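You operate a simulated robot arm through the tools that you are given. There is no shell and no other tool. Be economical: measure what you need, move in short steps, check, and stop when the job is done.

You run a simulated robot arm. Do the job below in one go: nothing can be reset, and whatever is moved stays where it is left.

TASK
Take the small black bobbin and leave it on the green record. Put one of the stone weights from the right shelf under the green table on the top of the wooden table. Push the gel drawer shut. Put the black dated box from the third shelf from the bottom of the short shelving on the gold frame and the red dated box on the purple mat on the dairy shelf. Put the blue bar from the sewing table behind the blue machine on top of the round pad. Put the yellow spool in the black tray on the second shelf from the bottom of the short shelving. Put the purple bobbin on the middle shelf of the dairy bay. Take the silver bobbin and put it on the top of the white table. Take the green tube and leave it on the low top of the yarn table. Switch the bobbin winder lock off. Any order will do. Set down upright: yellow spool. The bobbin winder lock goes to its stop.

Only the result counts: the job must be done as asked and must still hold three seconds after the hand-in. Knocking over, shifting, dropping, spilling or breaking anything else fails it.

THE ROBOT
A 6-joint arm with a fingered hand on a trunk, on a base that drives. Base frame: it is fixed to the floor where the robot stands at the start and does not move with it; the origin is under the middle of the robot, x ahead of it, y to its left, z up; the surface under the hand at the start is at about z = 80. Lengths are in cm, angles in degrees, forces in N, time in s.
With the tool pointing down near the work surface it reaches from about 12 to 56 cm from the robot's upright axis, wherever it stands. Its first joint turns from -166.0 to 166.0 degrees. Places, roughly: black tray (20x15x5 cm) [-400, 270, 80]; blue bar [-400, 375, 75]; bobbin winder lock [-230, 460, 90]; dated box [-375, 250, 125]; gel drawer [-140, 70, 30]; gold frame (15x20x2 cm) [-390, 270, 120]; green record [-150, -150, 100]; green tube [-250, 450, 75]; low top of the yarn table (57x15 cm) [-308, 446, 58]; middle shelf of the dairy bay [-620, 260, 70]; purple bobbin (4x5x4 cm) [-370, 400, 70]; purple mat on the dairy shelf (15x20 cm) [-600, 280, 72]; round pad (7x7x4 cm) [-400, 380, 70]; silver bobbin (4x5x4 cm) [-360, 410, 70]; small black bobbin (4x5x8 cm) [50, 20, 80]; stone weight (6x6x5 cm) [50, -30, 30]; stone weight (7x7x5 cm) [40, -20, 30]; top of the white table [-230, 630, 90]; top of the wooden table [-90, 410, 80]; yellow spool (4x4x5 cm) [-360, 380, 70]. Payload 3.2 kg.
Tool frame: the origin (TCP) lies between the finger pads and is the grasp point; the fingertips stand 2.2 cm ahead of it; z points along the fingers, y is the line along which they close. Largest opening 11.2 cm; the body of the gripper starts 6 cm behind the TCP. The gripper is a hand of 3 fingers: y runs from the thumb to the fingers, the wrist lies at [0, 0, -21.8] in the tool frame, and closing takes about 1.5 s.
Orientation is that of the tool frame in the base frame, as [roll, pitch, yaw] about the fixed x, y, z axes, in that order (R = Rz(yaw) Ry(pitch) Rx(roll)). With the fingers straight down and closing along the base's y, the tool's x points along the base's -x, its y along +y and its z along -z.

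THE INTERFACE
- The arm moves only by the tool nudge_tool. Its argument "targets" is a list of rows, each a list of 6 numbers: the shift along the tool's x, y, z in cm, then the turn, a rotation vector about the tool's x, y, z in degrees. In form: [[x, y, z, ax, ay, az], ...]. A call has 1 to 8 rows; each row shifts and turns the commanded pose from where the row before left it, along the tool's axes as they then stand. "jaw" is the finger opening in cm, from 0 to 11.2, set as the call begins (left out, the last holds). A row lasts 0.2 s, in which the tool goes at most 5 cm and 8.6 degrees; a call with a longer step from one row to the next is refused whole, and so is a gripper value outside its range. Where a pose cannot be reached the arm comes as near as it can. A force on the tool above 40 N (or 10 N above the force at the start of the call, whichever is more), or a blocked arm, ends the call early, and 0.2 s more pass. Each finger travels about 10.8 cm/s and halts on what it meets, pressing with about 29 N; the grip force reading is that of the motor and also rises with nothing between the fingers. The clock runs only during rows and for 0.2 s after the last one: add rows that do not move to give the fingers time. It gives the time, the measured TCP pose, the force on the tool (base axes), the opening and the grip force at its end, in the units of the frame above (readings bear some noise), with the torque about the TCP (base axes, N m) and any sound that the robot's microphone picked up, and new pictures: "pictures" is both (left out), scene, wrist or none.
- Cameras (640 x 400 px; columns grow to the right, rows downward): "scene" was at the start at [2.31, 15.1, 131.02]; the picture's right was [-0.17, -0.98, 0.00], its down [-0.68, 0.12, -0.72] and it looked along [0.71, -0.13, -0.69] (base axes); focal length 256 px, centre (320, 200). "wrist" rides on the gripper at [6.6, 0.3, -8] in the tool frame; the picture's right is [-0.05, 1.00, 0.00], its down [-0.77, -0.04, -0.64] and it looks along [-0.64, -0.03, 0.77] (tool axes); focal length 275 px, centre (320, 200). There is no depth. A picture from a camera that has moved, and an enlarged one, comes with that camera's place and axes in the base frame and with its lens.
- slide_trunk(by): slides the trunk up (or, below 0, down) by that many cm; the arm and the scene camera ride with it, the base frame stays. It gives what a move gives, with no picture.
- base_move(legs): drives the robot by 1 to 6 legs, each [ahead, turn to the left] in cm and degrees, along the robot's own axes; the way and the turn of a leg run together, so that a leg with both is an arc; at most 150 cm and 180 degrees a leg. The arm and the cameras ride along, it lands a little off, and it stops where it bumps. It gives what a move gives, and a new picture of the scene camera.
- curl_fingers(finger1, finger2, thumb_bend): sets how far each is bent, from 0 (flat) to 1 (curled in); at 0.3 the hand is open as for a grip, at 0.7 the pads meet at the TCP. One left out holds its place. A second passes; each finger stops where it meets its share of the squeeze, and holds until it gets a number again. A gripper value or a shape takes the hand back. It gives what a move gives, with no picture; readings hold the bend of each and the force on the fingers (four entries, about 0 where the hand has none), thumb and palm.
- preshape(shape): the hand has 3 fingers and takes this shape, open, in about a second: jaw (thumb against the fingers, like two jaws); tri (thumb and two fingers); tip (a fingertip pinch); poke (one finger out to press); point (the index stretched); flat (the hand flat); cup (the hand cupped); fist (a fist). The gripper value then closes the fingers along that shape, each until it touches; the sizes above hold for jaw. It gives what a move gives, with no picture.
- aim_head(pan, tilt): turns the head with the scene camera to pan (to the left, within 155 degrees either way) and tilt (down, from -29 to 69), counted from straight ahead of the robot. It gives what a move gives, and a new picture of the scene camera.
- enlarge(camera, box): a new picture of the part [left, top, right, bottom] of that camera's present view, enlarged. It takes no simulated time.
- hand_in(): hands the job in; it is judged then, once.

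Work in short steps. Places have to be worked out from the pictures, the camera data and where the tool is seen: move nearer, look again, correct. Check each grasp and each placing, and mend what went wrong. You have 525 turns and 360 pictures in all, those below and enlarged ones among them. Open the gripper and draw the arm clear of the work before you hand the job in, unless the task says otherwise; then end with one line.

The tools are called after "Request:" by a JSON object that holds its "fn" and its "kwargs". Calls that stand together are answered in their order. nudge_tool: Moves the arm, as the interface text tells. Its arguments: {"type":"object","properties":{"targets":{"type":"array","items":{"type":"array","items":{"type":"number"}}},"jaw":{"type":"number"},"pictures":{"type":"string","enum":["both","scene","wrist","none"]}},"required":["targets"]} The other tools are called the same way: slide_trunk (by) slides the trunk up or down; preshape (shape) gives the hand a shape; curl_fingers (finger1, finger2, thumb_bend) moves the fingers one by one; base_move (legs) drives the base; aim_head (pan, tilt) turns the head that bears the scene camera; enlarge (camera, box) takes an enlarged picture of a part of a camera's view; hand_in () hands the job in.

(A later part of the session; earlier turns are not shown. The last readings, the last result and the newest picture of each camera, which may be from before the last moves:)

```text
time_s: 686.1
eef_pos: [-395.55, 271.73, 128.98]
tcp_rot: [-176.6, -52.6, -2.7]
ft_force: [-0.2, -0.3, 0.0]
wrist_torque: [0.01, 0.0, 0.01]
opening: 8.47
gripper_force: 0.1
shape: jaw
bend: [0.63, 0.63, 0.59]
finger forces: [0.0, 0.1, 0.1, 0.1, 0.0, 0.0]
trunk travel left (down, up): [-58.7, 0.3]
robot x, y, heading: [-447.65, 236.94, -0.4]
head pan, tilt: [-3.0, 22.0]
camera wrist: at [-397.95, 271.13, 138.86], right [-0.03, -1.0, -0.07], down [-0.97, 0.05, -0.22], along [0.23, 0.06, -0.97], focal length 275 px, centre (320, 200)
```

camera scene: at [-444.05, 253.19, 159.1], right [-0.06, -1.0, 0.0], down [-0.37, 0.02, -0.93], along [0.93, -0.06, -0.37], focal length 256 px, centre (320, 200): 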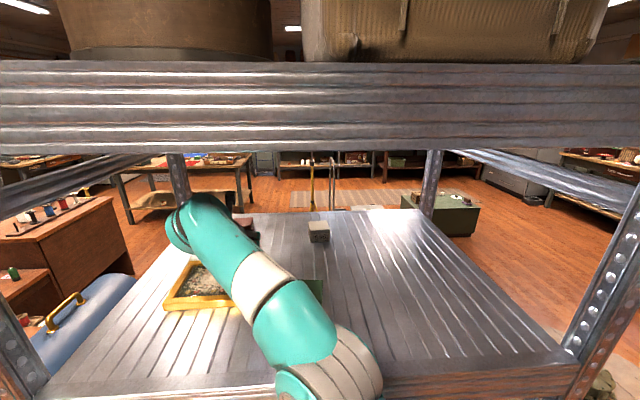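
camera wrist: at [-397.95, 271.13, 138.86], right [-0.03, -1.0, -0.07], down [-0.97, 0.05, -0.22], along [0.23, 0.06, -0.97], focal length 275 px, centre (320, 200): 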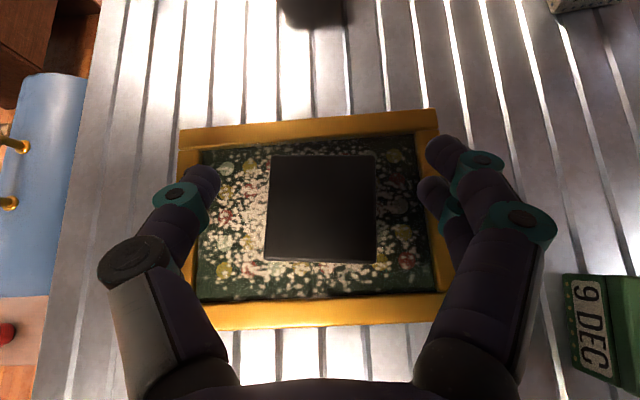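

The black box is on the gold frame. Next the blue bar: back out, drive north along the aisle, and face the sewing table from the west.

Request:
{"fn": "base_move", "kwargs": {"legs": [[-60, 0], [0, 90.5], [125, 0], [0, -90]]}}

Request:
{"fn": "slide_trunk", "kwargs": {"by": -15}}

Request:
{"fn": "aim_head", "kwargs": {"pan": -5, "tilt": 35}}

```text
time_s: 703.0
eef_pos: [-456.94, 397.0, 128.78]
tcp_rot: [-176.6, -52.6, -1.7]
ft_force: [-0.6, -0.5, -0.5]
wrist_torque: [0.02, 0.01, 0.0]
opening: 8.48
gripper_force: 0.0
shape: jaw
bend: [0.63, 0.63, 0.59]
finger forces: [0.0, 0.1, 0.0, 0.0, 0.0, 0.1]
trunk travel left (down, up): [-58.7, 0.3]
robot x, y, heading: [-508.86, 361.68, 0.4]
head pan, tilt: [-3.0, 22.0]
camera scene: at [-505.15, 377.84, 159.09], right [-0.05, -1.0, 0.0], down [-0.37, 0.02, -0.93], along [0.93, -0.04, -0.37], focal length 256 px, centre (320, 200)
```

scene: 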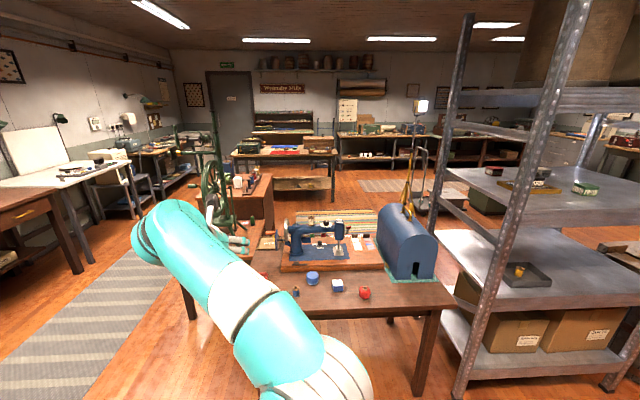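

```text
time_s: 704.8
eef_pos: [-456.88, 397.04, 113.93]
tcp_rot: [-176.8, -52.5, -1.8]
ft_force: [-0.7, 0.4, -0.7]
wrist_torque: [-0.02, -0.02, -0.02]
opening: 8.46
gripper_force: 0.0
shape: jaw
bend: [0.63, 0.63, 0.59]
finger forces: [0.1, 0.0, 0.1, 0.1, 0.0, 0.0]
trunk travel left (down, up): [-43.7, 15.3]
robot x, y, heading: [-508.61, 362.03, 0.0]
head pan, tilt: [-3.0, 22.0]
```

```text
time_s: 705.5
eef_pos: [-456.95, 397.07, 113.92]
tcp_rot: [-176.7, -52.7, -1.8]
ft_force: [-0.2, -0.7, -0.2]
wrist_torque: [0.0, -0.01, 0.01]
opening: 8.47
gripper_force: 0.0
shape: jaw
bend: [0.63, 0.63, 0.59]
finger forces: [0.0, 0.1, 0.1, 0.0, 0.0, 0.0]
trunk travel left (down, up): [-43.7, 15.3]
robot x, y, heading: [-508.75, 362.27, 0.3]
head pan, tilt: [-5.0, 35.0]
camera scene: at [-505.66, 377.57, 142.04], right [-0.08, -1.0, 0.0], down [-0.57, 0.05, -0.82], along [0.82, -0.07, -0.57], focal length 256 px, centre (320, 200)
```

scene: 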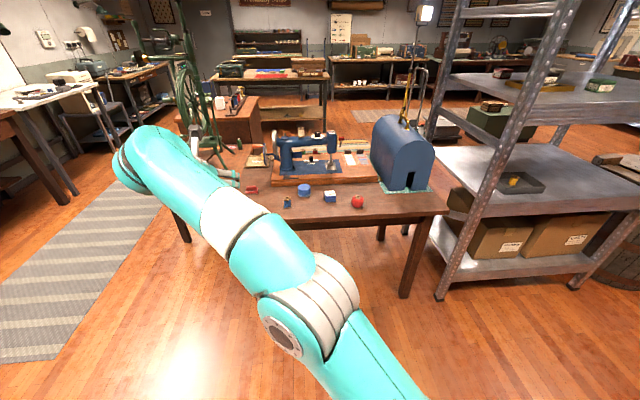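

Request:
{"fn": "enlarge", "kwargs": {"camera": "scene", "box": [265, 165, 385, 235]}}

```text
5.33 times, centred on (325, 200) of scene
camera zoom: at [-505.66, 377.57, 142.04], right [-0.08, -1.0, 0.0], down [-0.57, 0.05, -0.82], along [0.82, -0.07, -0.57], focal length 1364 px, centre (293, 200)
```

zoom: 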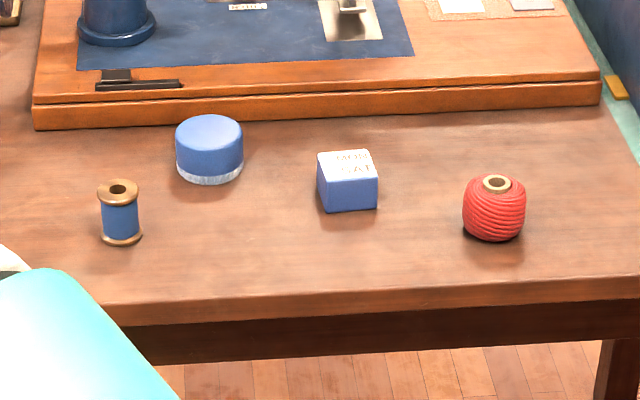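

Bar centre ≈(-402, 364), pad centre ≈(-395.3, 376.4), table z≈70.5. Bring the hand in 20 cm laterally, then drive so that the hand is above the bar.

Request:
{"fn": "nudge_tool", "kwargs": {"targets": [[0, 4, 0, 0, 0, 0], [0, 4, 0, 0, 0, 0], [0, 4, 0, 0, 0, 0], [0, 4, 0, 0, 0, 0], [0, 4, 0, 0, 0, 0], [0, 0, 0, 0, 0, 0]], "pictures": "none"}}

Request:
{"fn": "base_move", "kwargs": {"legs": [[0, -13.4], [54.5, 0], [0, 13.2]]}}

Request:
{"fn": "enlarge", "kwargs": {"camera": "wrist", "box": [0, 0, 640, 400]}}

```text
time_s: 707.0
eef_pos: [-456.74, 377.0, 113.24]
tcp_rot: [-176.7, -52.6, -1.9]
ft_force: [-0.7, -0.5, -0.4]
wrist_torque: [0.01, -0.01, 0.02]
opening: 8.48
gripper_force: 0.1
shape: jaw
bend: [0.63, 0.63, 0.59]
finger forces: [0.0, 0.0, 0.1, 0.0, 0.0, 0.1]
trunk travel left (down, up): [-43.7, 15.3]
robot x, y, heading: [-508.47, 362.17, 0.4]
head pan, tilt: [-5.0, 35.0]
```

```text
time_s: 711.8
eef_pos: [-402.39, 363.87, 113.13]
tcp_rot: [-176.7, -52.6, -2.3]
ft_force: [0.4, 0.1, 0.6]
wrist_torque: [0.02, -0.02, -0.01]
opening: 8.47
gripper_force: 0.2
shape: jaw
bend: [0.63, 0.63, 0.59]
finger forces: [0.1, 0.1, 0.0, 0.1, 0.1, 0.1]
trunk travel left (down, up): [-43.7, 15.3]
robot x, y, heading: [-454.53, 348.95, -0.2]
head pan, tilt: [-5.0, 35.0]
camera scene: at [-451.38, 364.74, 142.03], right [-0.09, -1.0, 0.0], down [-0.57, 0.05, -0.82], along [0.82, -0.07, -0.57], focal length 256 px, centre (320, 200)
```

scene: 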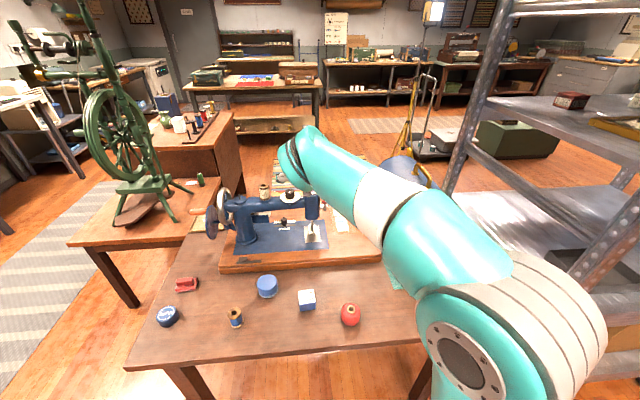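

```text
1.00 times, centred on (320, 200) of wrist (not enlarged: the box is as wide or as high as the picture)
camera zoom: at [-404.8, 363.28, 123.13], right [-0.02, -1.0, -0.07], down [-0.97, 0.04, -0.23], along [0.23, 0.07, -0.97], focal length 275 px, centre (320, 200)
```

zoom: 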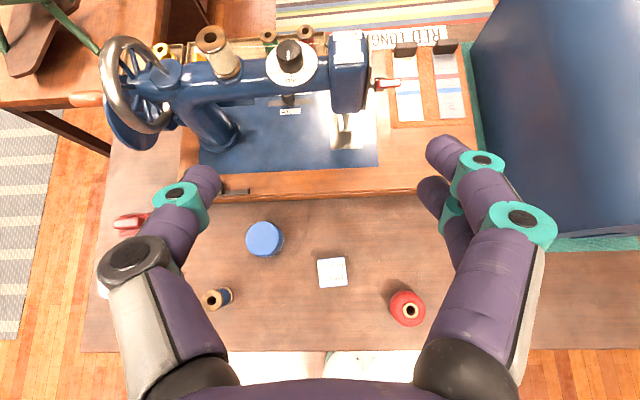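

Bar ≈(-405.3, 364.8). Adjust and descend.

Request:
{"fn": "nudge_tool", "kwargs": {"targets": [[-1.75, -0.9, -2.3, 0, 0, 0], [0, 0, 0, 0, 0, 0]], "pictures": "none"}}

Request:
{"fn": "slide_trunk", "kwargs": {"by": -32}}

Request:
{"fn": "enlarge", "kwargs": {"camera": "wrist", "box": [0, 0, 640, 400]}}

```text
time_s: 712.4
eef_pos: [-405.25, 364.63, 113.02]
tcp_rot: [-176.7, -52.6, -2.3]
ft_force: [-0.7, 0.9, 0.5]
wrist_torque: [0.03, -0.01, -0.02]
opening: 8.49
gripper_force: 0.1
shape: jaw
bend: [0.63, 0.63, 0.59]
finger forces: [0.1, 0.0, 0.1, 0.0, 0.0, 0.0]
trunk travel left (down, up): [-43.7, 15.3]
robot x, y, heading: [-454.35, 348.54, -0.3]
head pan, tilt: [-5.0, 35.0]
```

```text
time_s: 715.6
eef_pos: [-405.35, 364.65, 81.19]
tcp_rot: [-176.7, -52.6, -2.2]
ft_force: [0.3, 0.1, -0.2]
wrist_torque: [0.0, 0.0, 0.02]
opening: 8.5
gripper_force: 0.0
shape: jaw
bend: [0.63, 0.63, 0.59]
finger forces: [0.0, 0.0, 0.0, 0.0, 0.0, 0.0]
trunk travel left (down, up): [-11.7, 47.3]
robot x, y, heading: [-454.41, 349.01, -0.4]
head pan, tilt: [-5.0, 35.0]
```

```text
1.00 times, centred on (320, 200) of wrist (not enlarged: the box is as wide or as high as the picture)
camera zoom: at [-407.73, 364.05, 91.07], right [-0.02, -1.0, -0.07], down [-0.97, 0.04, -0.23], along [0.23, 0.07, -0.97], focal length 275 px, centre (320, 200)
```

zoom: 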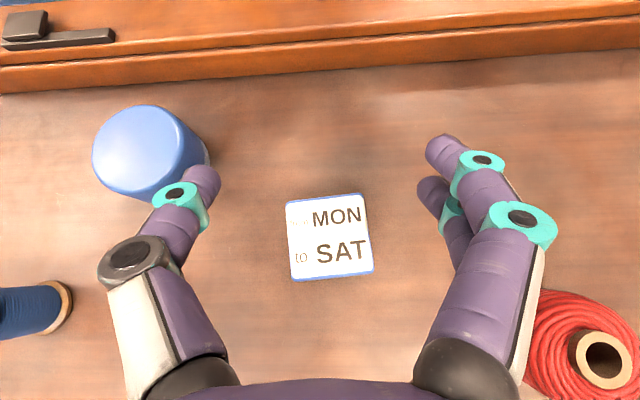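

Request:
{"fn": "nudge_tool", "kwargs": {"targets": [[-0.73, 0, -0.95, 0, 0, 0], [0, 0, 0, 0, 0, 0]], "jaw": 7.2, "pictures": "none"}}

Request:
{"fn": "slide_trunk", "kwargs": {"by": -7.8}}

Request:
{"fn": "nudge_tool", "kwargs": {"targets": [[0, 0, 0, 0, 0, 0], [0, 0, 0, 0, 0, 0], [0, 0, 0, 0, 0, 0], [0, 0, 0, 0, 0, 0], [0, 0, 0, 0, 0, 0]], "jaw": 3.5, "pictures": "wrist"}}

```text
time_s: 716.2
eef_pos: [-406.21, 364.65, 81.12]
tcp_rot: [-176.7, -52.7, -2.3]
ft_force: [-0.6, 0.5, -0.5]
wrist_torque: [-0.02, -0.07, 0.0]
opening: 7.23
gripper_force: 0.0
shape: jaw
bend: [0.7, 0.7, 0.68]
finger forces: [0.0, 0.0, 0.0, 0.1, 0.0, 0.0]
trunk travel left (down, up): [-11.7, 47.3]
robot x, y, heading: [-454.25, 349.19, 0.1]
head pan, tilt: [-5.0, 35.0]
```

```text
time_s: 717.2
eef_pos: [-406.27, 364.74, 74.54]
tcp_rot: [-176.9, -54.1, -1.6]
ft_force: [-1.3, -0.7, 10.9]
wrist_torque: [-0.54, -0.08, -0.1]
opening: 7.17
gripper_force: 0.1
shape: jaw
bend: [0.7, 0.71, 0.68]
finger forces: [0.0, 11.4, 0.0, 0.0, 0.1, 0.0]
trunk travel left (down, up): [-4.1, 54.9]
robot x, y, heading: [-454.62, 349.12, -0.3]
head pan, tilt: [-5.0, 35.0]
stopped: the force on the tool passed its limit at 48 N (the readings are from after the stop); the commanded pose is now the measured one
```

```text
time_s: 718.4
eef_pos: [-406.16, 364.51, 74.4]
tcp_rot: [-176.8, -54.0, -1.7]
ft_force: [4.4, -6.2, 21.2]
wrist_torque: [-0.87, -0.31, 0.06]
opening: 4.23
gripper_force: 28.9
shape: jaw
bend: [0.72, 0.74, 0.71]
finger forces: [18.4, 25.3, 0.1, 0.1, 24.4, 0.1]
trunk travel left (down, up): [-4.1, 54.9]
robot x, y, heading: [-454.25, 348.79, -0.2]
head pan, tilt: [-5.0, 35.0]
camera wrist: at [-408.95, 363.98, 84.36], right [-0.01, -1.0, -0.07], down [-0.97, 0.03, -0.25], along [0.25, 0.07, -0.97], focal length 275 px, centre (320, 200)
```

wrist: 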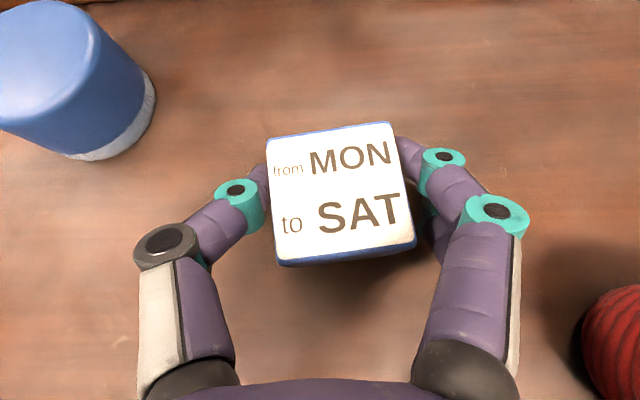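

Gripped. Lift 9 cm with the trunk, then move over the pad (centre ≈(-400.4, 376)).

Request:
{"fn": "slide_trunk", "kwargs": {"by": 9}}

Request:
{"fn": "nudge_tool", "kwargs": {"targets": [[0, -4, 0, 0, 0, 0], [0, -4, 0, 0, 0, 0], [0, -4, 0, 0, 0, 0], [1.85, 0, 2.55, 0, 0, 0], [1.85, 0, 2.55, 0, 0, 0], [0, 0, 0, 0, 0, 0]], "pictures": "wrist"}}

```text
time_s: 719.6
eef_pos: [-406.15, 364.72, 83.39]
tcp_rot: [-177.0, -53.8, -1.6]
ft_force: [0.4, -0.2, -0.5]
wrist_torque: [0.0, -0.01, 0.0]
opening: 4.16
gripper_force: 28.4
shape: jaw
bend: [0.72, 0.74, 0.71]
finger forces: [16.4, 11.9, 0.0, 0.0, 28.3, 0.0]
trunk travel left (down, up): [-13.1, 45.9]
robot x, y, heading: [-454.16, 348.52, -0.4]
head pan, tilt: [-5.0, 35.0]
```

```text
time_s: 721.0
eef_pos: [-399.92, 376.95, 84.09]
tcp_rot: [-177.0, -53.8, -1.7]
ft_force: [0.1, -0.3, -1.3]
wrist_torque: [0.0, -0.01, 0.02]
opening: 4.17
gripper_force: 28.9
shape: jaw
bend: [0.72, 0.74, 0.71]
finger forces: [16.5, 11.9, 0.0, 0.1, 28.3, 0.0]
trunk travel left (down, up): [-13.1, 45.9]
robot x, y, heading: [-454.42, 348.99, 0.0]
head pan, tilt: [-5.0, 35.0]
camera wrist: at [-402.6, 376.31, 93.94], right [-0.01, -1.0, -0.07], down [-0.97, 0.03, -0.25], along [0.25, 0.06, -0.97], focal length 275 px, centre (320, 200)
```

wrist: 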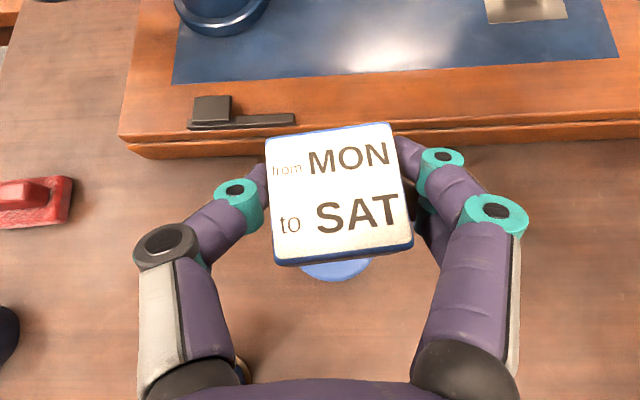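

Aligned over the pad. Lower to contact.

Request:
{"fn": "slide_trunk", "kwargs": {"by": -4.6}}

Request:
{"fn": "slide_trunk", "kwargs": {"by": -0.5}}

```text
time_s: 721.9
eef_pos: [-399.81, 377.0, 79.4]
tcp_rot: [-177.0, -53.9, -1.6]
ft_force: [-0.3, -0.2, -1.0]
wrist_torque: [0.01, -0.03, -0.02]
opening: 4.19
gripper_force: 28.9
shape: jaw
bend: [0.72, 0.74, 0.71]
finger forces: [16.5, 11.8, 0.0, 0.0, 28.3, 0.0]
trunk travel left (down, up): [-8.5, 50.5]
robot x, y, heading: [-454.65, 348.73, -0.3]
head pan, tilt: [-5.0, 35.0]
```

```text
time_s: 722.5
eef_pos: [-399.91, 376.78, 78.94]
tcp_rot: [-176.9, -53.8, -1.6]
ft_force: [1.0, 0.3, -0.1]
wrist_torque: [-0.03, 0.01, 0.01]
opening: 4.18
gripper_force: 28.4
shape: jaw
bend: [0.72, 0.74, 0.71]
finger forces: [16.5, 11.9, 0.0, 0.1, 28.3, 0.0]
trunk travel left (down, up): [-8.0, 51.0]
robot x, y, heading: [-454.37, 349.33, -0.3]
head pan, tilt: [-5.0, 35.0]
```

Request:
{"fn": "slide_trunk", "kwargs": {"by": -0.5}}

```text
time_s: 723.0
eef_pos: [-399.96, 376.91, 78.47]
tcp_rot: [-176.9, -53.8, -1.6]
ft_force: [0.2, 0.1, 1.7]
wrist_torque: [-0.03, -0.03, 0.02]
opening: 4.17
gripper_force: 28.8
shape: jaw
bend: [0.72, 0.74, 0.71]
finger forces: [16.5, 11.8, 0.0, 0.1, 28.5, 0.0]
trunk travel left (down, up): [-7.5, 51.5]
robot x, y, heading: [-454.44, 348.96, -0.3]
head pan, tilt: [-5.0, 35.0]
```

Request:
{"fn": "slide_trunk", "kwargs": {"by": -0.3}}

```text
time_s: 723.5
eef_pos: [-400.02, 376.88, 78.34]
tcp_rot: [-176.8, -54.2, -1.7]
ft_force: [1.8, 1.1, 14.1]
wrist_torque: [-0.17, -0.17, 0.02]
opening: 4.18
gripper_force: 29.3
shape: jaw
bend: [0.72, 0.74, 0.71]
finger forces: [16.5, 12.0, 0.1, 0.0, 29.2, 0.0]
trunk travel left (down, up): [-7.2, 51.8]
robot x, y, heading: [-454.28, 349.08, 0.1]
head pan, tilt: [-5.0, 35.0]
```

Contact on the pad. Ease up slightly, open, and rise.

Request:
{"fn": "slide_trunk", "kwargs": {"by": 0.2}}

Request:
{"fn": "nudge_tool", "kwargs": {"targets": [[0, 0, 0, 0, 0, 0], [0, 0, 0, 0, 0, 0], [0, 0, 0, 0, 0, 0]], "jaw": 7.5, "pictures": "none"}}

Request:
{"fn": "slide_trunk", "kwargs": {"by": 12}}

Request:
{"fn": "enlarge", "kwargs": {"camera": "wrist", "box": [0, 0, 640, 400]}}

```text
time_s: 724.0
eef_pos: [-400.05, 376.83, 78.31]
tcp_rot: [-176.8, -54.0, -1.6]
ft_force: [-0.6, -0.3, 9.6]
wrist_torque: [-0.13, -0.11, 0.0]
opening: 4.18
gripper_force: 29.3
shape: jaw
bend: [0.72, 0.74, 0.71]
finger forces: [16.7, 12.1, 0.0, 0.0, 28.9, 0.0]
trunk travel left (down, up): [-7.4, 51.6]
robot x, y, heading: [-454.36, 349.23, -0.3]
head pan, tilt: [-5.0, 35.0]
```

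```text
time_s: 724.9
eef_pos: [-399.88, 376.91, 78.22]
tcp_rot: [-176.8, -53.8, -1.7]
ft_force: [0.7, 0.3, 0.2]
wrist_torque: [0.01, 0.05, -0.01]
opening: 7.46
gripper_force: 0.1
shape: jaw
bend: [0.69, 0.69, 0.66]
finger forces: [0.0, 0.0, 0.0, 0.0, 0.0, 0.1]
trunk travel left (down, up): [-7.4, 51.6]
robot x, y, heading: [-454.12, 348.92, 0.1]
head pan, tilt: [-5.0, 35.0]
```

```text
time_s: 726.4
eef_pos: [-399.96, 376.86, 90.35]
tcp_rot: [-177.0, -54.0, -1.6]
ft_force: [0.3, 0.4, 0.1]
wrist_torque: [0.03, 0.0, -0.01]
opening: 7.46
gripper_force: 0.0
shape: jaw
bend: [0.69, 0.69, 0.66]
finger forces: [0.2, 0.0, 0.1, 0.0, 0.1, 0.0]
trunk travel left (down, up): [-19.4, 39.6]
robot x, y, heading: [-454.18, 349.28, -0.2]
head pan, tilt: [-5.0, 35.0]
```

```text
1.00 times, centred on (320, 200) of wrist (not enlarged: the box is as wide or as high as the picture)
camera zoom: at [-402.63, 376.3, 100.25], right [-0.01, -1.0, -0.07], down [-0.97, 0.03, -0.25], along [0.25, 0.06, -0.97], focal length 275 px, centre (320, 200)
```

zoom: 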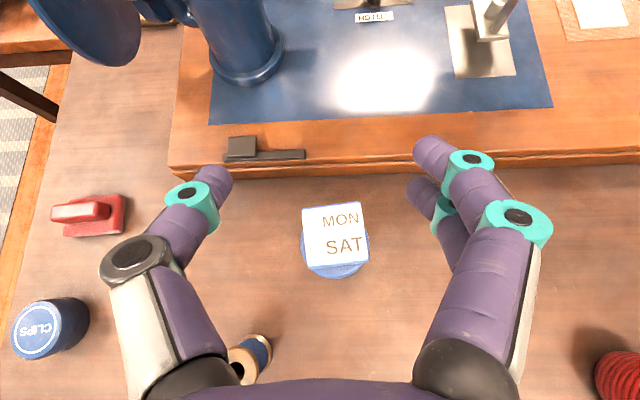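

The blue bar is on the round pad. Finally the red dated box: centre the arm, drive around to the front of the shelving.

Request:
{"fn": "base_move", "kwargs": {"legs": [[-50, 0]]}}

Request:
{"fn": "slide_trunk", "kwargs": {"by": 39}}

Request:
{"fn": "nudge_tool", "kwargs": {"targets": [[0, 4, 0, 0, 0, 0], [0, 4, 0, 0, 0, 0], [0, 4, 0, 0, 0, 0], [0, 4, 0, 0, 0, 0], [0, 4, 0, 0, 0, 0], [0, 4, 0, 0, 0, 0]], "pictures": "none"}}

Request:
{"fn": "base_move", "kwargs": {"legs": [[0, -90], [127, 0], [127, 0], [0, 90], [110, 0], [110, 0]]}}

```text
time_s: 729.3
eef_pos: [-449.7, 377.07, 90.24]
tcp_rot: [-176.9, -53.8, -1.5]
ft_force: [0.6, 0.6, 0.2]
wrist_torque: [0.02, 0.0, 0.02]
opening: 7.49
gripper_force: 0.1
shape: jaw
bend: [0.69, 0.69, 0.66]
finger forces: [0.0, 0.1, 0.0, 0.0, 0.0, 0.0]
trunk travel left (down, up): [-19.4, 39.6]
robot x, y, heading: [-504.38, 349.28, -0.3]
head pan, tilt: [-5.0, 35.0]
camera scene: at [-501.09, 364.82, 117.78], right [-0.09, -1.0, 0.0], down [-0.57, 0.05, -0.82], along [0.82, -0.07, -0.57], focal length 256 px, centre (320, 200)
```

scene: 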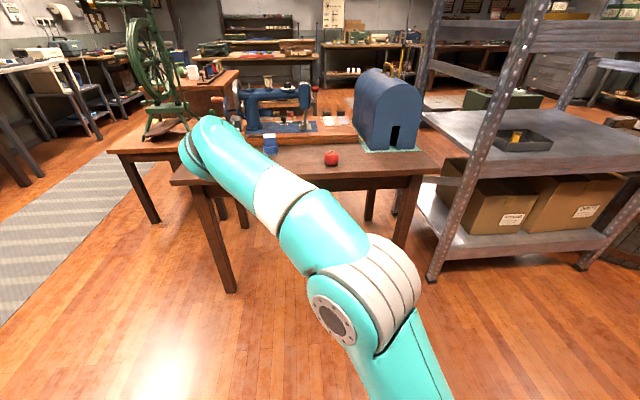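

```text
time_s: 733.0
eef_pos: [-449.69, 377.13, 129.3]
tcp_rot: [-176.9, -53.8, -1.4]
ft_force: [-0.3, -0.9, -0.3]
wrist_torque: [0.03, 0.01, -0.01]
opening: 7.47
gripper_force: 0.0
shape: jaw
bend: [0.69, 0.69, 0.66]
finger forces: [0.0, 0.0, 0.0, 0.1, 0.1, 0.0]
trunk travel left (down, up): [-58.4, 0.6]
robot x, y, heading: [-503.74, 348.86, -0.2]
head pan, tilt: [-5.0, 35.0]
```

```text
time_s: 734.4
eef_pos: [-449.71, 353.01, 128.91]
tcp_rot: [-176.9, -53.9, -1.6]
ft_force: [0.0, -0.3, -0.6]
wrist_torque: [0.01, 0.01, 0.01]
opening: 7.48
gripper_force: 0.1
shape: jaw
bend: [0.69, 0.69, 0.66]
finger forces: [0.0, 0.0, 0.0, 0.1, 0.0, 0.1]
trunk travel left (down, up): [-58.4, 0.6]
robot x, y, heading: [-504.16, 349.25, 0.0]
head pan, tilt: [-5.0, 35.0]
```

```text
time_s: 765.2
eef_pos: [-222.81, 97.11, 128.79]
tcp_rot: [-176.9, -53.7, -2.2]
ft_force: [-0.2, 0.2, 0.4]
wrist_torque: [-0.02, 0.0, 0.05]
opening: 7.49
gripper_force: 0.1
shape: jaw
bend: [0.69, 0.69, 0.66]
finger forces: [0.1, 0.1, 0.0, 0.1, 0.1, 0.1]
trunk travel left (down, up): [-58.4, 0.6]
robot x, y, heading: [-277.64, 93.59, -0.9]
head pan, tilt: [-5.0, 35.0]
camera scene: at [-274.25, 109.59, 156.78], right [-0.1, -0.99, 0.0], down [-0.57, 0.06, -0.82], along [0.81, -0.08, -0.57], focal length 256 px, centre (320, 200)
```

scene: 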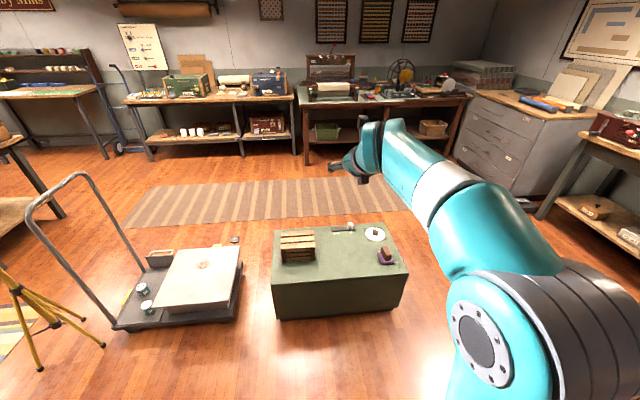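

Request:
{"fn": "base_move", "kwargs": {"legs": [[0, 91.5], [90, 0], [88, 0], [0, 89.5]]}}

Request:
{"fn": "aim_head", "kwargs": {"pan": 0, "tilt": 28}}

```text
time_s: 781.5
eef_pos: [-324.63, 269.07, 128.81]
tcp_rot: [-176.9, -53.8, 174.0]
ft_force: [0.8, 0.5, 0.3]
wrist_torque: [-0.01, -0.01, 0.02]
opening: 7.46
gripper_force: 0.0
shape: jaw
bend: [0.69, 0.69, 0.66]
finger forces: [0.1, 0.0, 0.0, 0.0, 0.1, 0.0]
trunk travel left (down, up): [-58.4, 0.6]
robot x, y, heading: [-269.92, 268.7, 175.5]
head pan, tilt: [-5.0, 35.0]
camera scene: at [-273.82, 253.11, 156.78], right [0.17, 0.99, 0.0], down [0.57, -0.09, -0.82], along [-0.81, 0.14, -0.57], focal length 256 px, centre (320, 200)
```

scene: 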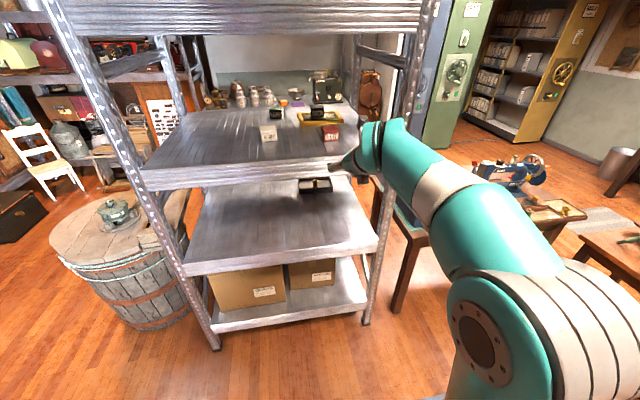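

```text
time_s: 782.2
eef_pos: [-324.63, 268.98, 128.89]
tcp_rot: [-177.0, -53.9, 174.0]
ft_force: [0.4, -0.6, -0.9]
wrist_torque: [0.03, -0.01, -0.02]
opening: 7.46
gripper_force: 0.0
shape: jaw
bend: [0.69, 0.69, 0.66]
finger forces: [0.1, 0.0, 0.0, 0.0, 0.0, 0.0]
trunk travel left (down, up): [-58.4, 0.6]
robot x, y, heading: [-270.08, 268.83, 175.4]
head pan, tilt: [0.0, 28.0]
camera scene: at [-274.23, 252.39, 157.87], right [0.08, 1.0, 0.0], down [0.47, -0.04, -0.88], along [-0.88, 0.07, -0.47], focal length 256 px, centre (320, 200)
```

scene: 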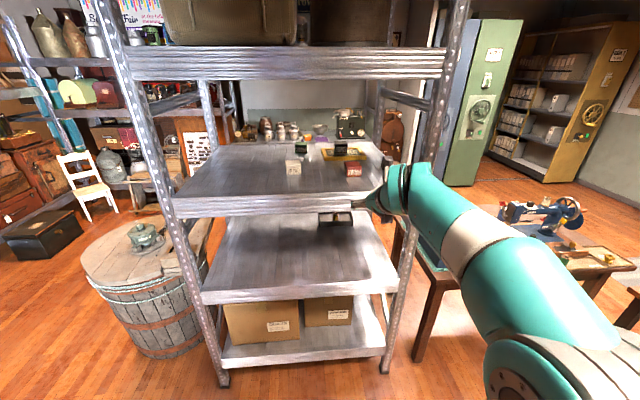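

Red box near face at (-367, 273.8). Drive 32 cm in and check with the wrist camera.

Request:
{"fn": "base_move", "kwargs": {"legs": [[32, 0]]}}

Request:
{"fn": "enlarge", "kwargs": {"camera": "wrist", "box": [0, 0, 640, 400]}}

```text
time_s: 784.3
eef_pos: [-356.12, 271.53, 128.8]
tcp_rot: [-176.9, -53.8, 174.2]
ft_force: [-1.4, -0.1, -0.2]
wrist_torque: [0.02, 0.01, -0.02]
opening: 7.47
gripper_force: 0.0
shape: jaw
bend: [0.69, 0.69, 0.66]
finger forces: [0.0, 0.0, 0.0, 0.0, 0.0, 0.0]
trunk travel left (down, up): [-58.4, 0.6]
robot x, y, heading: [-301.7, 271.09, 175.7]
head pan, tilt: [0.0, 28.0]
camera scene: at [-305.75, 254.86, 157.88], right [0.08, 1.0, 0.0], down [0.47, -0.04, -0.88], along [-0.88, 0.07, -0.47], focal length 256 px, centre (320, 200)
```

scene: 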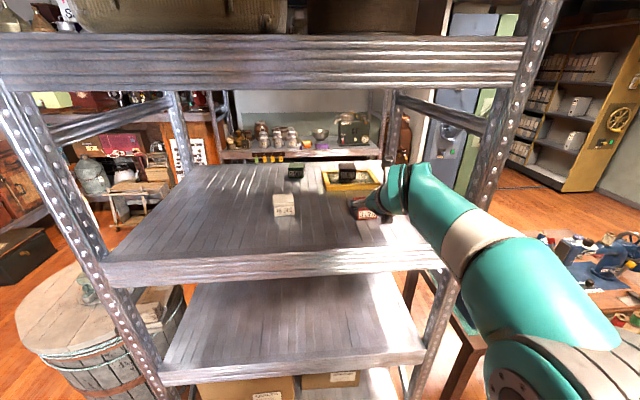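

```text
1.00 times, centred on (320, 200) of wrist (not enlarged: the box is as wide or as high as the picture)
camera zoom: at [-353.59, 272.04, 138.67], right [0.09, 0.99, -0.07], down [0.96, -0.1, -0.25], along [-0.25, -0.05, -0.97], focal length 275 px, centre (320, 200)
```

zoom: 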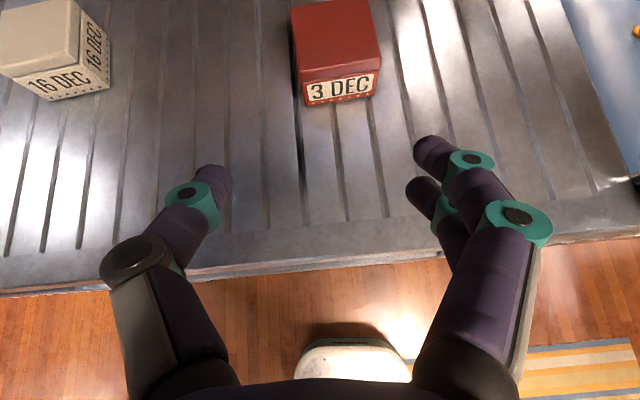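

Align 0.9 cm north and lower 7.6 cm, opening 9; then drive forward 13 cm.

Request:
{"fn": "nudge_tool", "kwargs": {"targets": [[-2.05, 0.9, 1.5, 0, 0, 0], [-2.05, 0, 1.5, 0, 0, 0], [-2.05, 0, 1.5, 0, 0, 0], [0, 0, 0, 0, 0, 0]], "jaw": 9, "pictures": "none"}}

Request:
{"fn": "base_move", "kwargs": {"legs": [[10.5, 0]]}}

Request:
{"fn": "enlarge", "kwargs": {"camera": "wrist", "box": [0, 0, 640, 400]}}

```text
time_s: 785.3
eef_pos: [-356.12, 272.28, 121.28]
tcp_rot: [-177.0, -53.8, 174.2]
ft_force: [-0.3, 0.7, -0.4]
wrist_torque: [0.02, 0.0, 0.01]
opening: 8.99
gripper_force: 0.0
shape: jaw
bend: [0.59, 0.59, 0.55]
finger forces: [0.1, 0.0, 0.1, 0.1, 0.1, 0.0]
trunk travel left (down, up): [-58.4, 0.6]
robot x, y, heading: [-301.18, 271.28, 175.4]
head pan, tilt: [0.0, 28.0]
```

```text
time_s: 786.4
eef_pos: [-366.77, 273.02, 121.3]
tcp_rot: [-176.9, -53.7, 174.0]
ft_force: [-0.1, -0.7, 0.7]
wrist_torque: [0.0, -0.01, -0.04]
opening: 8.98
gripper_force: 0.1
shape: jaw
bend: [0.59, 0.59, 0.55]
finger forces: [0.0, 0.0, 0.0, 0.1, 0.0, 0.0]
trunk travel left (down, up): [-58.4, 0.6]
robot x, y, heading: [-311.97, 271.77, 175.5]
head pan, tilt: [0.0, 28.0]
camera scene: at [-316.37, 255.7, 157.87], right [0.08, 1.0, 0.0], down [0.47, -0.04, -0.88], along [-0.88, 0.07, -0.47], focal length 256 px, centre (320, 200)
```

scene: 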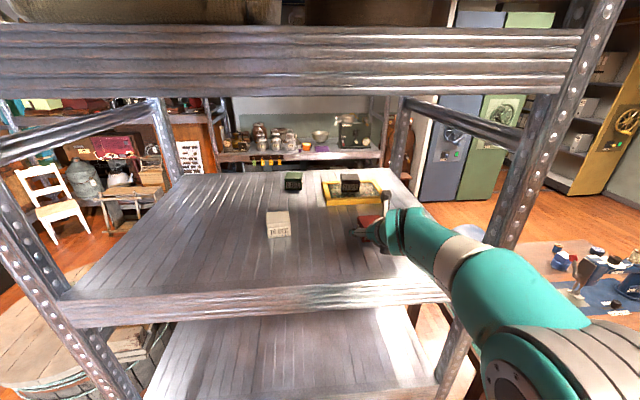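

```text
1.00 times, centred on (320, 200) of wrist (not enlarged: the box is as wide or as high as the picture)
camera zoom: at [-364.2, 273.61, 131.14], right [0.09, 0.99, -0.07], down [0.96, -0.1, -0.25], along [-0.25, -0.05, -0.97], focal length 275 px, centre (320, 200)
```

zoom: 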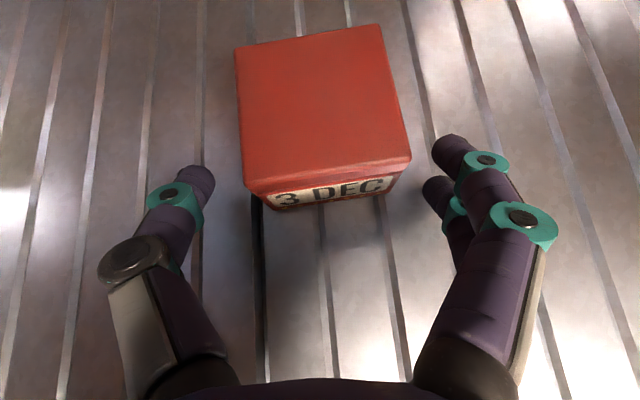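

Request:
{"fn": "nudge_tool", "kwargs": {"targets": [[0, 0.35, 0, 0, 0, 0], [0, 0, 0, 0, 0, 0]], "pictures": "none"}}

Request:
{"fn": "base_move", "kwargs": {"legs": [[2.8, 0]]}}

Request:
{"fn": "nudge_tool", "kwargs": {"targets": [[0, 0, 0, 0, 0, 0], [0, 0, 0, 0, 0, 0], [0, 0, 0, 0, 0, 0], [0, 0, 0, 0, 0, 0], [0, 0, 0, 0, 0, 0], [0, 0, 0, 0, 0, 0]], "jaw": 4.5, "pictures": "wrist"}}

```text
time_s: 787.0
eef_pos: [-366.49, 273.41, 121.25]
tcp_rot: [-176.9, -54.0, 174.0]
ft_force: [-0.2, 0.4, 0.0]
wrist_torque: [0.0, -0.04, -0.02]
opening: 8.96
gripper_force: 0.1
shape: jaw
bend: [0.59, 0.59, 0.55]
finger forces: [0.1, 0.0, 0.0, 0.0, 0.0, 0.0]
trunk travel left (down, up): [-58.4, 0.6]
robot x, y, heading: [-312.18, 272.05, 175.3]
head pan, tilt: [0.0, 28.0]
```

```text
time_s: 787.9
eef_pos: [-369.37, 273.52, 121.35]
tcp_rot: [-176.9, -53.8, 174.2]
ft_force: [-0.6, -0.8, 0.5]
wrist_torque: [0.0, 0.01, -0.02]
opening: 8.98
gripper_force: 0.1
shape: jaw
bend: [0.59, 0.59, 0.55]
finger forces: [0.0, 0.0, 0.1, 0.0, 0.1, 0.0]
trunk travel left (down, up): [-58.4, 0.6]
robot x, y, heading: [-314.74, 271.94, 175.7]
head pan, tilt: [0.0, 28.0]
camera scene: at [-319.18, 255.92, 157.87], right [0.08, 1.0, 0.0], down [0.47, -0.04, -0.88], along [-0.88, 0.07, -0.47], focal length 256 px, centre (320, 200)
```

scene: 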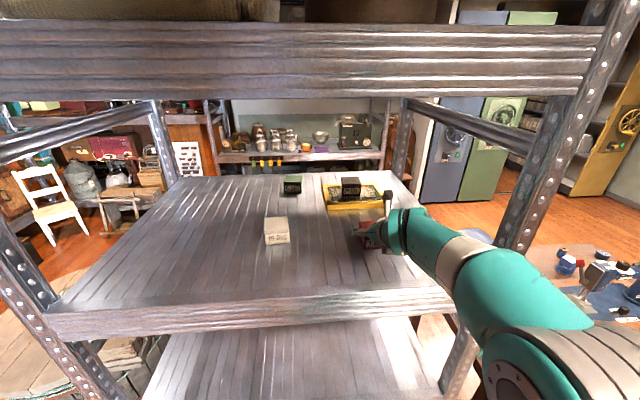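

```text
time_s: 789.3
eef_pos: [-369.36, 273.52, 121.32]
tcp_rot: [-176.8, -53.9, 174.1]
ft_force: [0.0, 0.0, 0.0]
wrist_torque: [0.01, 0.0, 0.02]
opening: 5.44
gripper_force: 28.9
shape: jaw
bend: [0.73, 0.73, 0.7]
finger forces: [13.1, 13.0, 0.0, 0.0, 26.2, 0.1]
trunk travel left (down, up): [-58.4, 0.6]
robot x, y, heading: [-314.94, 272.06, 175.3]
head pan, tilt: [0.0, 28.0]
camera wrist: at [-366.78, 274.15, 131.21], right [0.09, 0.99, -0.07], down [0.96, -0.1, -0.25], along [-0.25, -0.05, -0.97], focal length 275 px, centre (320, 200)
```

wrist: 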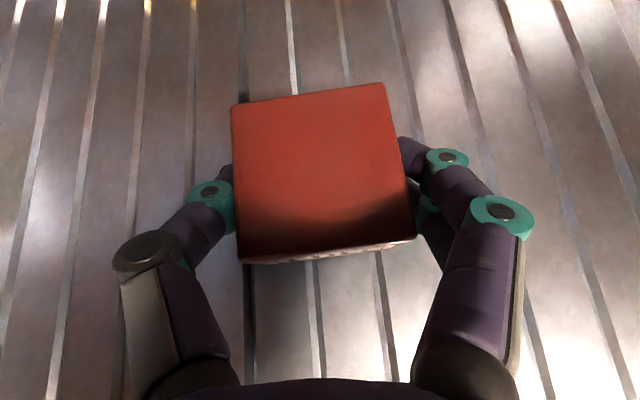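

Gripped. Lift, back out, and start the route around to the dairy bay.

Request:
{"fn": "nudge_tool", "kwargs": {"targets": [[0.8, 0, -0.6, 0, 0, 0], [1.6, 0, -1.2, 0, 0, 0], [1.6, 0, -1.2, 0, 0, 0], [1.6, 0, -1.2, 0, 0, 0], [0, 0, 0, 0, 0, 0]], "pictures": "none"}}

Request:
{"fn": "base_move", "kwargs": {"legs": [[-40, 0], [0, 94.5], [90, 0], [87, 0], [0, -90], [110, 0]]}}

```text
time_s: 790.5
eef_pos: [-369.2, 273.84, 128.18]
tcp_rot: [-176.9, -53.7, 173.9]
ft_force: [0.6, -0.8, -0.9]
wrist_torque: [0.03, -0.03, -0.02]
opening: 5.44
gripper_force: 28.7
shape: jaw
bend: [0.73, 0.73, 0.7]
finger forces: [13.1, 13.0, 0.1, 0.0, 26.1, 0.0]
trunk travel left (down, up): [-58.4, 0.6]
robot x, y, heading: [-314.88, 272.37, 175.5]
head pan, tilt: [0.0, 28.0]
```

```text
time_s: 814.5
eef_pos: [-444.65, 86.61, 128.28]
tcp_rot: [-177.0, -53.8, 178.6]
ft_force: [-0.9, -0.1, -1.6]
wrist_torque: [-0.02, -0.04, 0.02]
opening: 5.44
gripper_force: 28.9
shape: jaw
bend: [0.73, 0.73, 0.7]
finger forces: [13.2, 13.0, 0.0, 0.1, 26.2, 0.0]
trunk travel left (down, up): [-58.4, 0.6]
robot x, y, heading: [-390.15, 89.38, -180.0]
head pan, tilt: [0.0, 28.0]
camera scene: at [-393.33, 72.68, 157.88], right [0.0, 1.0, 0.0], down [0.47, 0.0, -0.88], along [-0.88, 0.0, -0.47], focal length 256 px, centre (320, 200)
```

scene: 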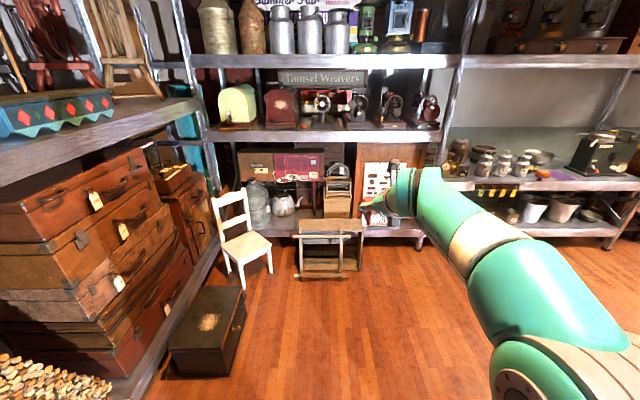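

Request:
{"fn": "base_move", "kwargs": {"legs": [[50, 0], [0, -68.5], [102, 0], [102, 0], [0, 68.5]]}}

Request:
{"fn": "slide_trunk", "kwargs": {"by": -33}}

Request:
{"fn": "enlarge", "kwargs": {"camera": "wrist", "box": [0, 0, 640, 400]}}

```text
time_s: 833.2
eef_pos: [-574.58, 275.55, 128.19]
tcp_rot: [-176.9, -53.8, -179.7]
ft_force: [-0.5, 0.8, -1.9]
wrist_torque: [0.02, -0.01, -0.01]
opening: 5.42
gripper_force: 29.1
shape: jaw
bend: [0.73, 0.73, 0.7]
finger forces: [13.2, 13.0, 0.0, 0.0, 26.2, 0.0]
trunk travel left (down, up): [-58.4, 0.6]
robot x, y, heading: [-520.15, 279.87, -178.4]
head pan, tilt: [0.0, 28.0]
camera scene: at [-522.76, 263.23, 157.88], right [-0.03, 1.0, 0.0], down [0.47, 0.01, -0.88], along [-0.88, -0.03, -0.47], focal length 256 px, centre (320, 200)
```

scene: 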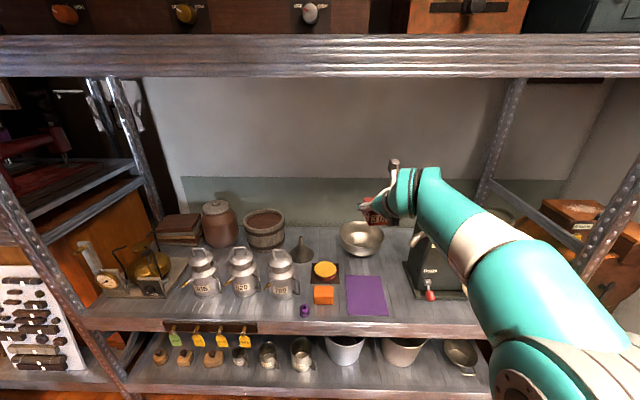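

```text
time_s: 836.4
eef_pos: [-574.62, 275.55, 95.38]
tcp_rot: [-176.8, -53.8, -179.8]
ft_force: [0.1, -0.2, -1.9]
wrist_torque: [-0.03, 0.02, -0.02]
opening: 5.43
gripper_force: 29.1
shape: jaw
bend: [0.73, 0.73, 0.7]
finger forces: [13.2, 13.0, 0.1, 0.0, 26.3, 0.0]
trunk travel left (down, up): [-25.4, 33.6]
robot x, y, heading: [-520.35, 280.18, -178.1]
head pan, tilt: [0.0, 28.0]
```

```text
1.00 times, centred on (320, 200) of wrist (not enlarged: the box is as wide or as high as the picture)
camera zoom: at [-572.06, 276.54, 105.12], right [-0.02, 1.0, -0.07], down [0.97, 0.0, -0.25], along [-0.25, -0.07, -0.97], focal length 275 px, centre (320, 200)
```

zoom: 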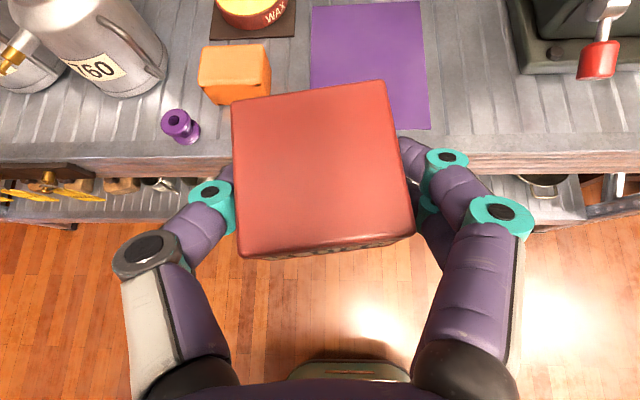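

Shift 5.8 cm north and drive in 25.9 cm, above the mat.

Request:
{"fn": "nudge_tool", "kwargs": {"targets": [[0, 2.9, 0, 0, 0, 0], [0, 2.9, 0, 0, 0, 0], [0, 0, 0, 0, 0, 0]], "pictures": "none"}}

Request:
{"fn": "base_move", "kwargs": {"legs": [[25.9, 0]]}}

Request:
{"fn": "enlarge", "kwargs": {"camera": "wrist", "box": [0, 0, 640, 400]}}

```text
time_s: 837.2
eef_pos: [-575.1, 281.62, 94.66]
tcp_rot: [-176.9, -53.8, -179.6]
ft_force: [0.6, 0.2, -1.1]
wrist_torque: [0.01, 0.0, -0.02]
opening: 5.41
gripper_force: 28.7
shape: jaw
bend: [0.73, 0.73, 0.7]
finger forces: [13.3, 13.0, 0.0, 0.1, 26.3, 0.0]
trunk travel left (down, up): [-25.4, 33.6]
robot x, y, heading: [-520.12, 280.03, -178.5]
head pan, tilt: [0.0, 28.0]
```

```text
time_s: 839.1
eef_pos: [-600.72, 280.56, 94.71]
tcp_rot: [-176.9, -53.8, -179.6]
ft_force: [-0.3, 0.1, -0.2]
wrist_torque: [0.02, 0.0, 0.0]
opening: 5.42
gripper_force: 29.1
shape: jaw
bend: [0.73, 0.73, 0.7]
finger forces: [13.3, 13.0, 0.1, 0.0, 26.3, 0.0]
trunk travel left (down, up): [-25.4, 33.6]
robot x, y, heading: [-546.35, 279.18, -178.1]
head pan, tilt: [0.0, 28.0]
camera scene: at [-548.56, 262.45, 124.88], right [-0.03, 1.0, 0.0], down [0.47, 0.01, -0.88], along [-0.88, -0.03, -0.47], focal length 256 px, centre (320, 200)
```

scene: 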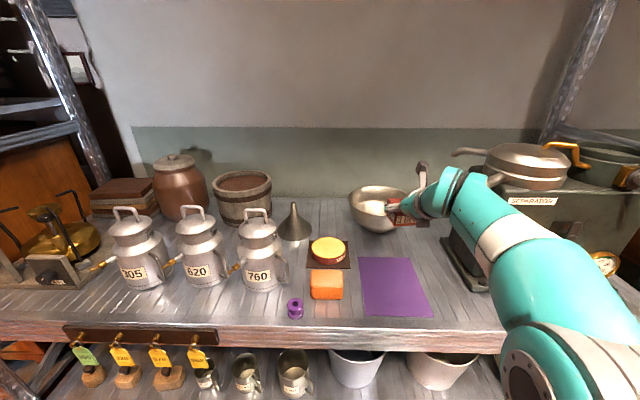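

```text
1.00 times, centred on (320, 200) of wrist (not enlarged: the box is as wide or as high as the picture)
camera zoom: at [-598.42, 281.52, 104.66], right [-0.02, 1.0, -0.07], down [0.97, 0.01, -0.25], along [-0.25, -0.07, -0.97], focal length 275 px, centre (320, 200)
```

zoom: 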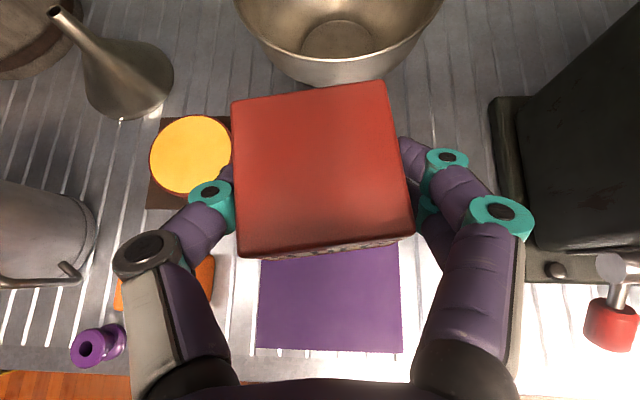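

Aligned over the mat. Lower.

Request:
{"fn": "slide_trunk", "kwargs": {"by": -18}}

Request:
{"fn": "slide_trunk", "kwargs": {"by": -0.8}}

```text
time_s: 841.1
eef_pos: [-600.96, 280.67, 76.65]
tcp_rot: [-176.9, -53.7, -179.6]
ft_force: [0.6, -0.5, -1.2]
wrist_torque: [-0.02, 0.0, -0.02]
opening: 5.42
gripper_force: 28.8
shape: jaw
bend: [0.73, 0.73, 0.7]
finger forces: [13.3, 13.0, 0.0, 0.1, 26.3, 0.0]
trunk travel left (down, up): [-7.4, 51.6]
robot x, y, heading: [-546.26, 278.8, -177.9]
head pan, tilt: [0.0, 28.0]
```

```text
time_s: 841.7
eef_pos: [-600.91, 280.73, 75.91]
tcp_rot: [-176.8, -53.8, -179.5]
ft_force: [0.6, -0.7, -1.2]
wrist_torque: [-0.02, -0.02, -0.02]
opening: 5.41
gripper_force: 28.5
shape: jaw
bend: [0.73, 0.73, 0.7]
finger forces: [13.4, 13.0, 0.0, 0.0, 26.3, 0.0]
trunk travel left (down, up): [-6.6, 52.4]
robot x, y, heading: [-545.97, 279.22, -177.9]
head pan, tilt: [0.0, 28.0]
```

Request:
{"fn": "slide_trunk", "kwargs": {"by": -0.5}}

Request:
{"fn": "slide_trunk", "kwargs": {"by": -0.3}}

```text
time_s: 842.2
eef_pos: [-600.83, 280.64, 75.47]
tcp_rot: [-176.9, -53.9, -179.6]
ft_force: [0.0, 0.7, -1.9]
wrist_torque: [0.01, -0.02, 0.0]
opening: 5.41
gripper_force: 29.1
shape: jaw
bend: [0.73, 0.73, 0.7]
finger forces: [13.3, 13.0, 0.0, 0.0, 26.3, 0.0]
trunk travel left (down, up): [-6.1, 52.9]
robot x, y, heading: [-546.26, 279.36, -178.3]
head pan, tilt: [0.0, 28.0]
```

```text
time_s: 842.7
eef_pos: [-600.84, 280.67, 75.17]
tcp_rot: [-176.8, -54.0, -179.7]
ft_force: [-1.1, -0.9, 6.2]
wrist_torque: [0.06, 0.07, 0.02]
opening: 5.41
gripper_force: 28.9
shape: jaw
bend: [0.73, 0.73, 0.7]
finger forces: [13.5, 13.4, 0.1, 0.1, 26.8, 0.0]
trunk travel left (down, up): [-5.8, 53.2]
robot x, y, heading: [-546.0, 279.35, -178.3]
head pan, tilt: [0.0, 28.0]
```

Contact. Open, rise, and check.

Request:
{"fn": "nudge_tool", "kwargs": {"targets": [[0, 0, 0, 0, 0, 0], [0, 0, 0, 0, 0, 0], [0, 0, 0, 0, 0, 0]], "jaw": 8.5, "pictures": "none"}}

Request:
{"fn": "slide_trunk", "kwargs": {"by": 25}}

Request:
{"fn": "enlarge", "kwargs": {"camera": "wrist", "box": [0, 0, 640, 400]}}

```text
time_s: 843.5
eef_pos: [-600.88, 280.58, 75.16]
tcp_rot: [-176.9, -53.8, -179.6]
ft_force: [0.5, 0.5, 0.7]
wrist_torque: [0.02, 0.02, -0.03]
opening: 8.48
gripper_force: 0.0
shape: jaw
bend: [0.63, 0.63, 0.59]
finger forces: [0.0, 0.0, 0.0, 0.0, 0.0, 0.0]
trunk travel left (down, up): [-5.8, 53.2]
robot x, y, heading: [-546.58, 279.11, -178.4]
head pan, tilt: [0.0, 28.0]
```

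```text
time_s: 846.1
eef_pos: [-600.92, 280.65, 100.12]
tcp_rot: [-176.9, -53.8, -179.5]
ft_force: [-0.5, 0.0, -0.3]
wrist_torque: [0.01, -0.01, 0.0]
opening: 8.44
gripper_force: 0.1
shape: jaw
bend: [0.63, 0.63, 0.59]
finger forces: [0.0, 0.0, 0.0, 0.0, 0.0, 0.0]
trunk travel left (down, up): [-30.8, 28.2]
robot x, y, heading: [-546.05, 279.76, -178.3]
head pan, tilt: [0.0, 28.0]
```

```text
1.00 times, centred on (320, 200) of wrist (not enlarged: the box is as wide or as high as the picture)
camera zoom: at [-598.42, 281.52, 110.06], right [-0.02, 1.0, -0.07], down [0.97, 0.01, -0.25], along [-0.25, -0.07, -0.97], focal length 275 px, centre (320, 200)
```

zoom: 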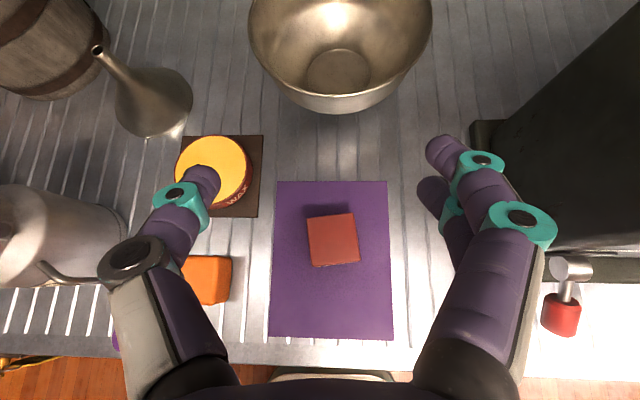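

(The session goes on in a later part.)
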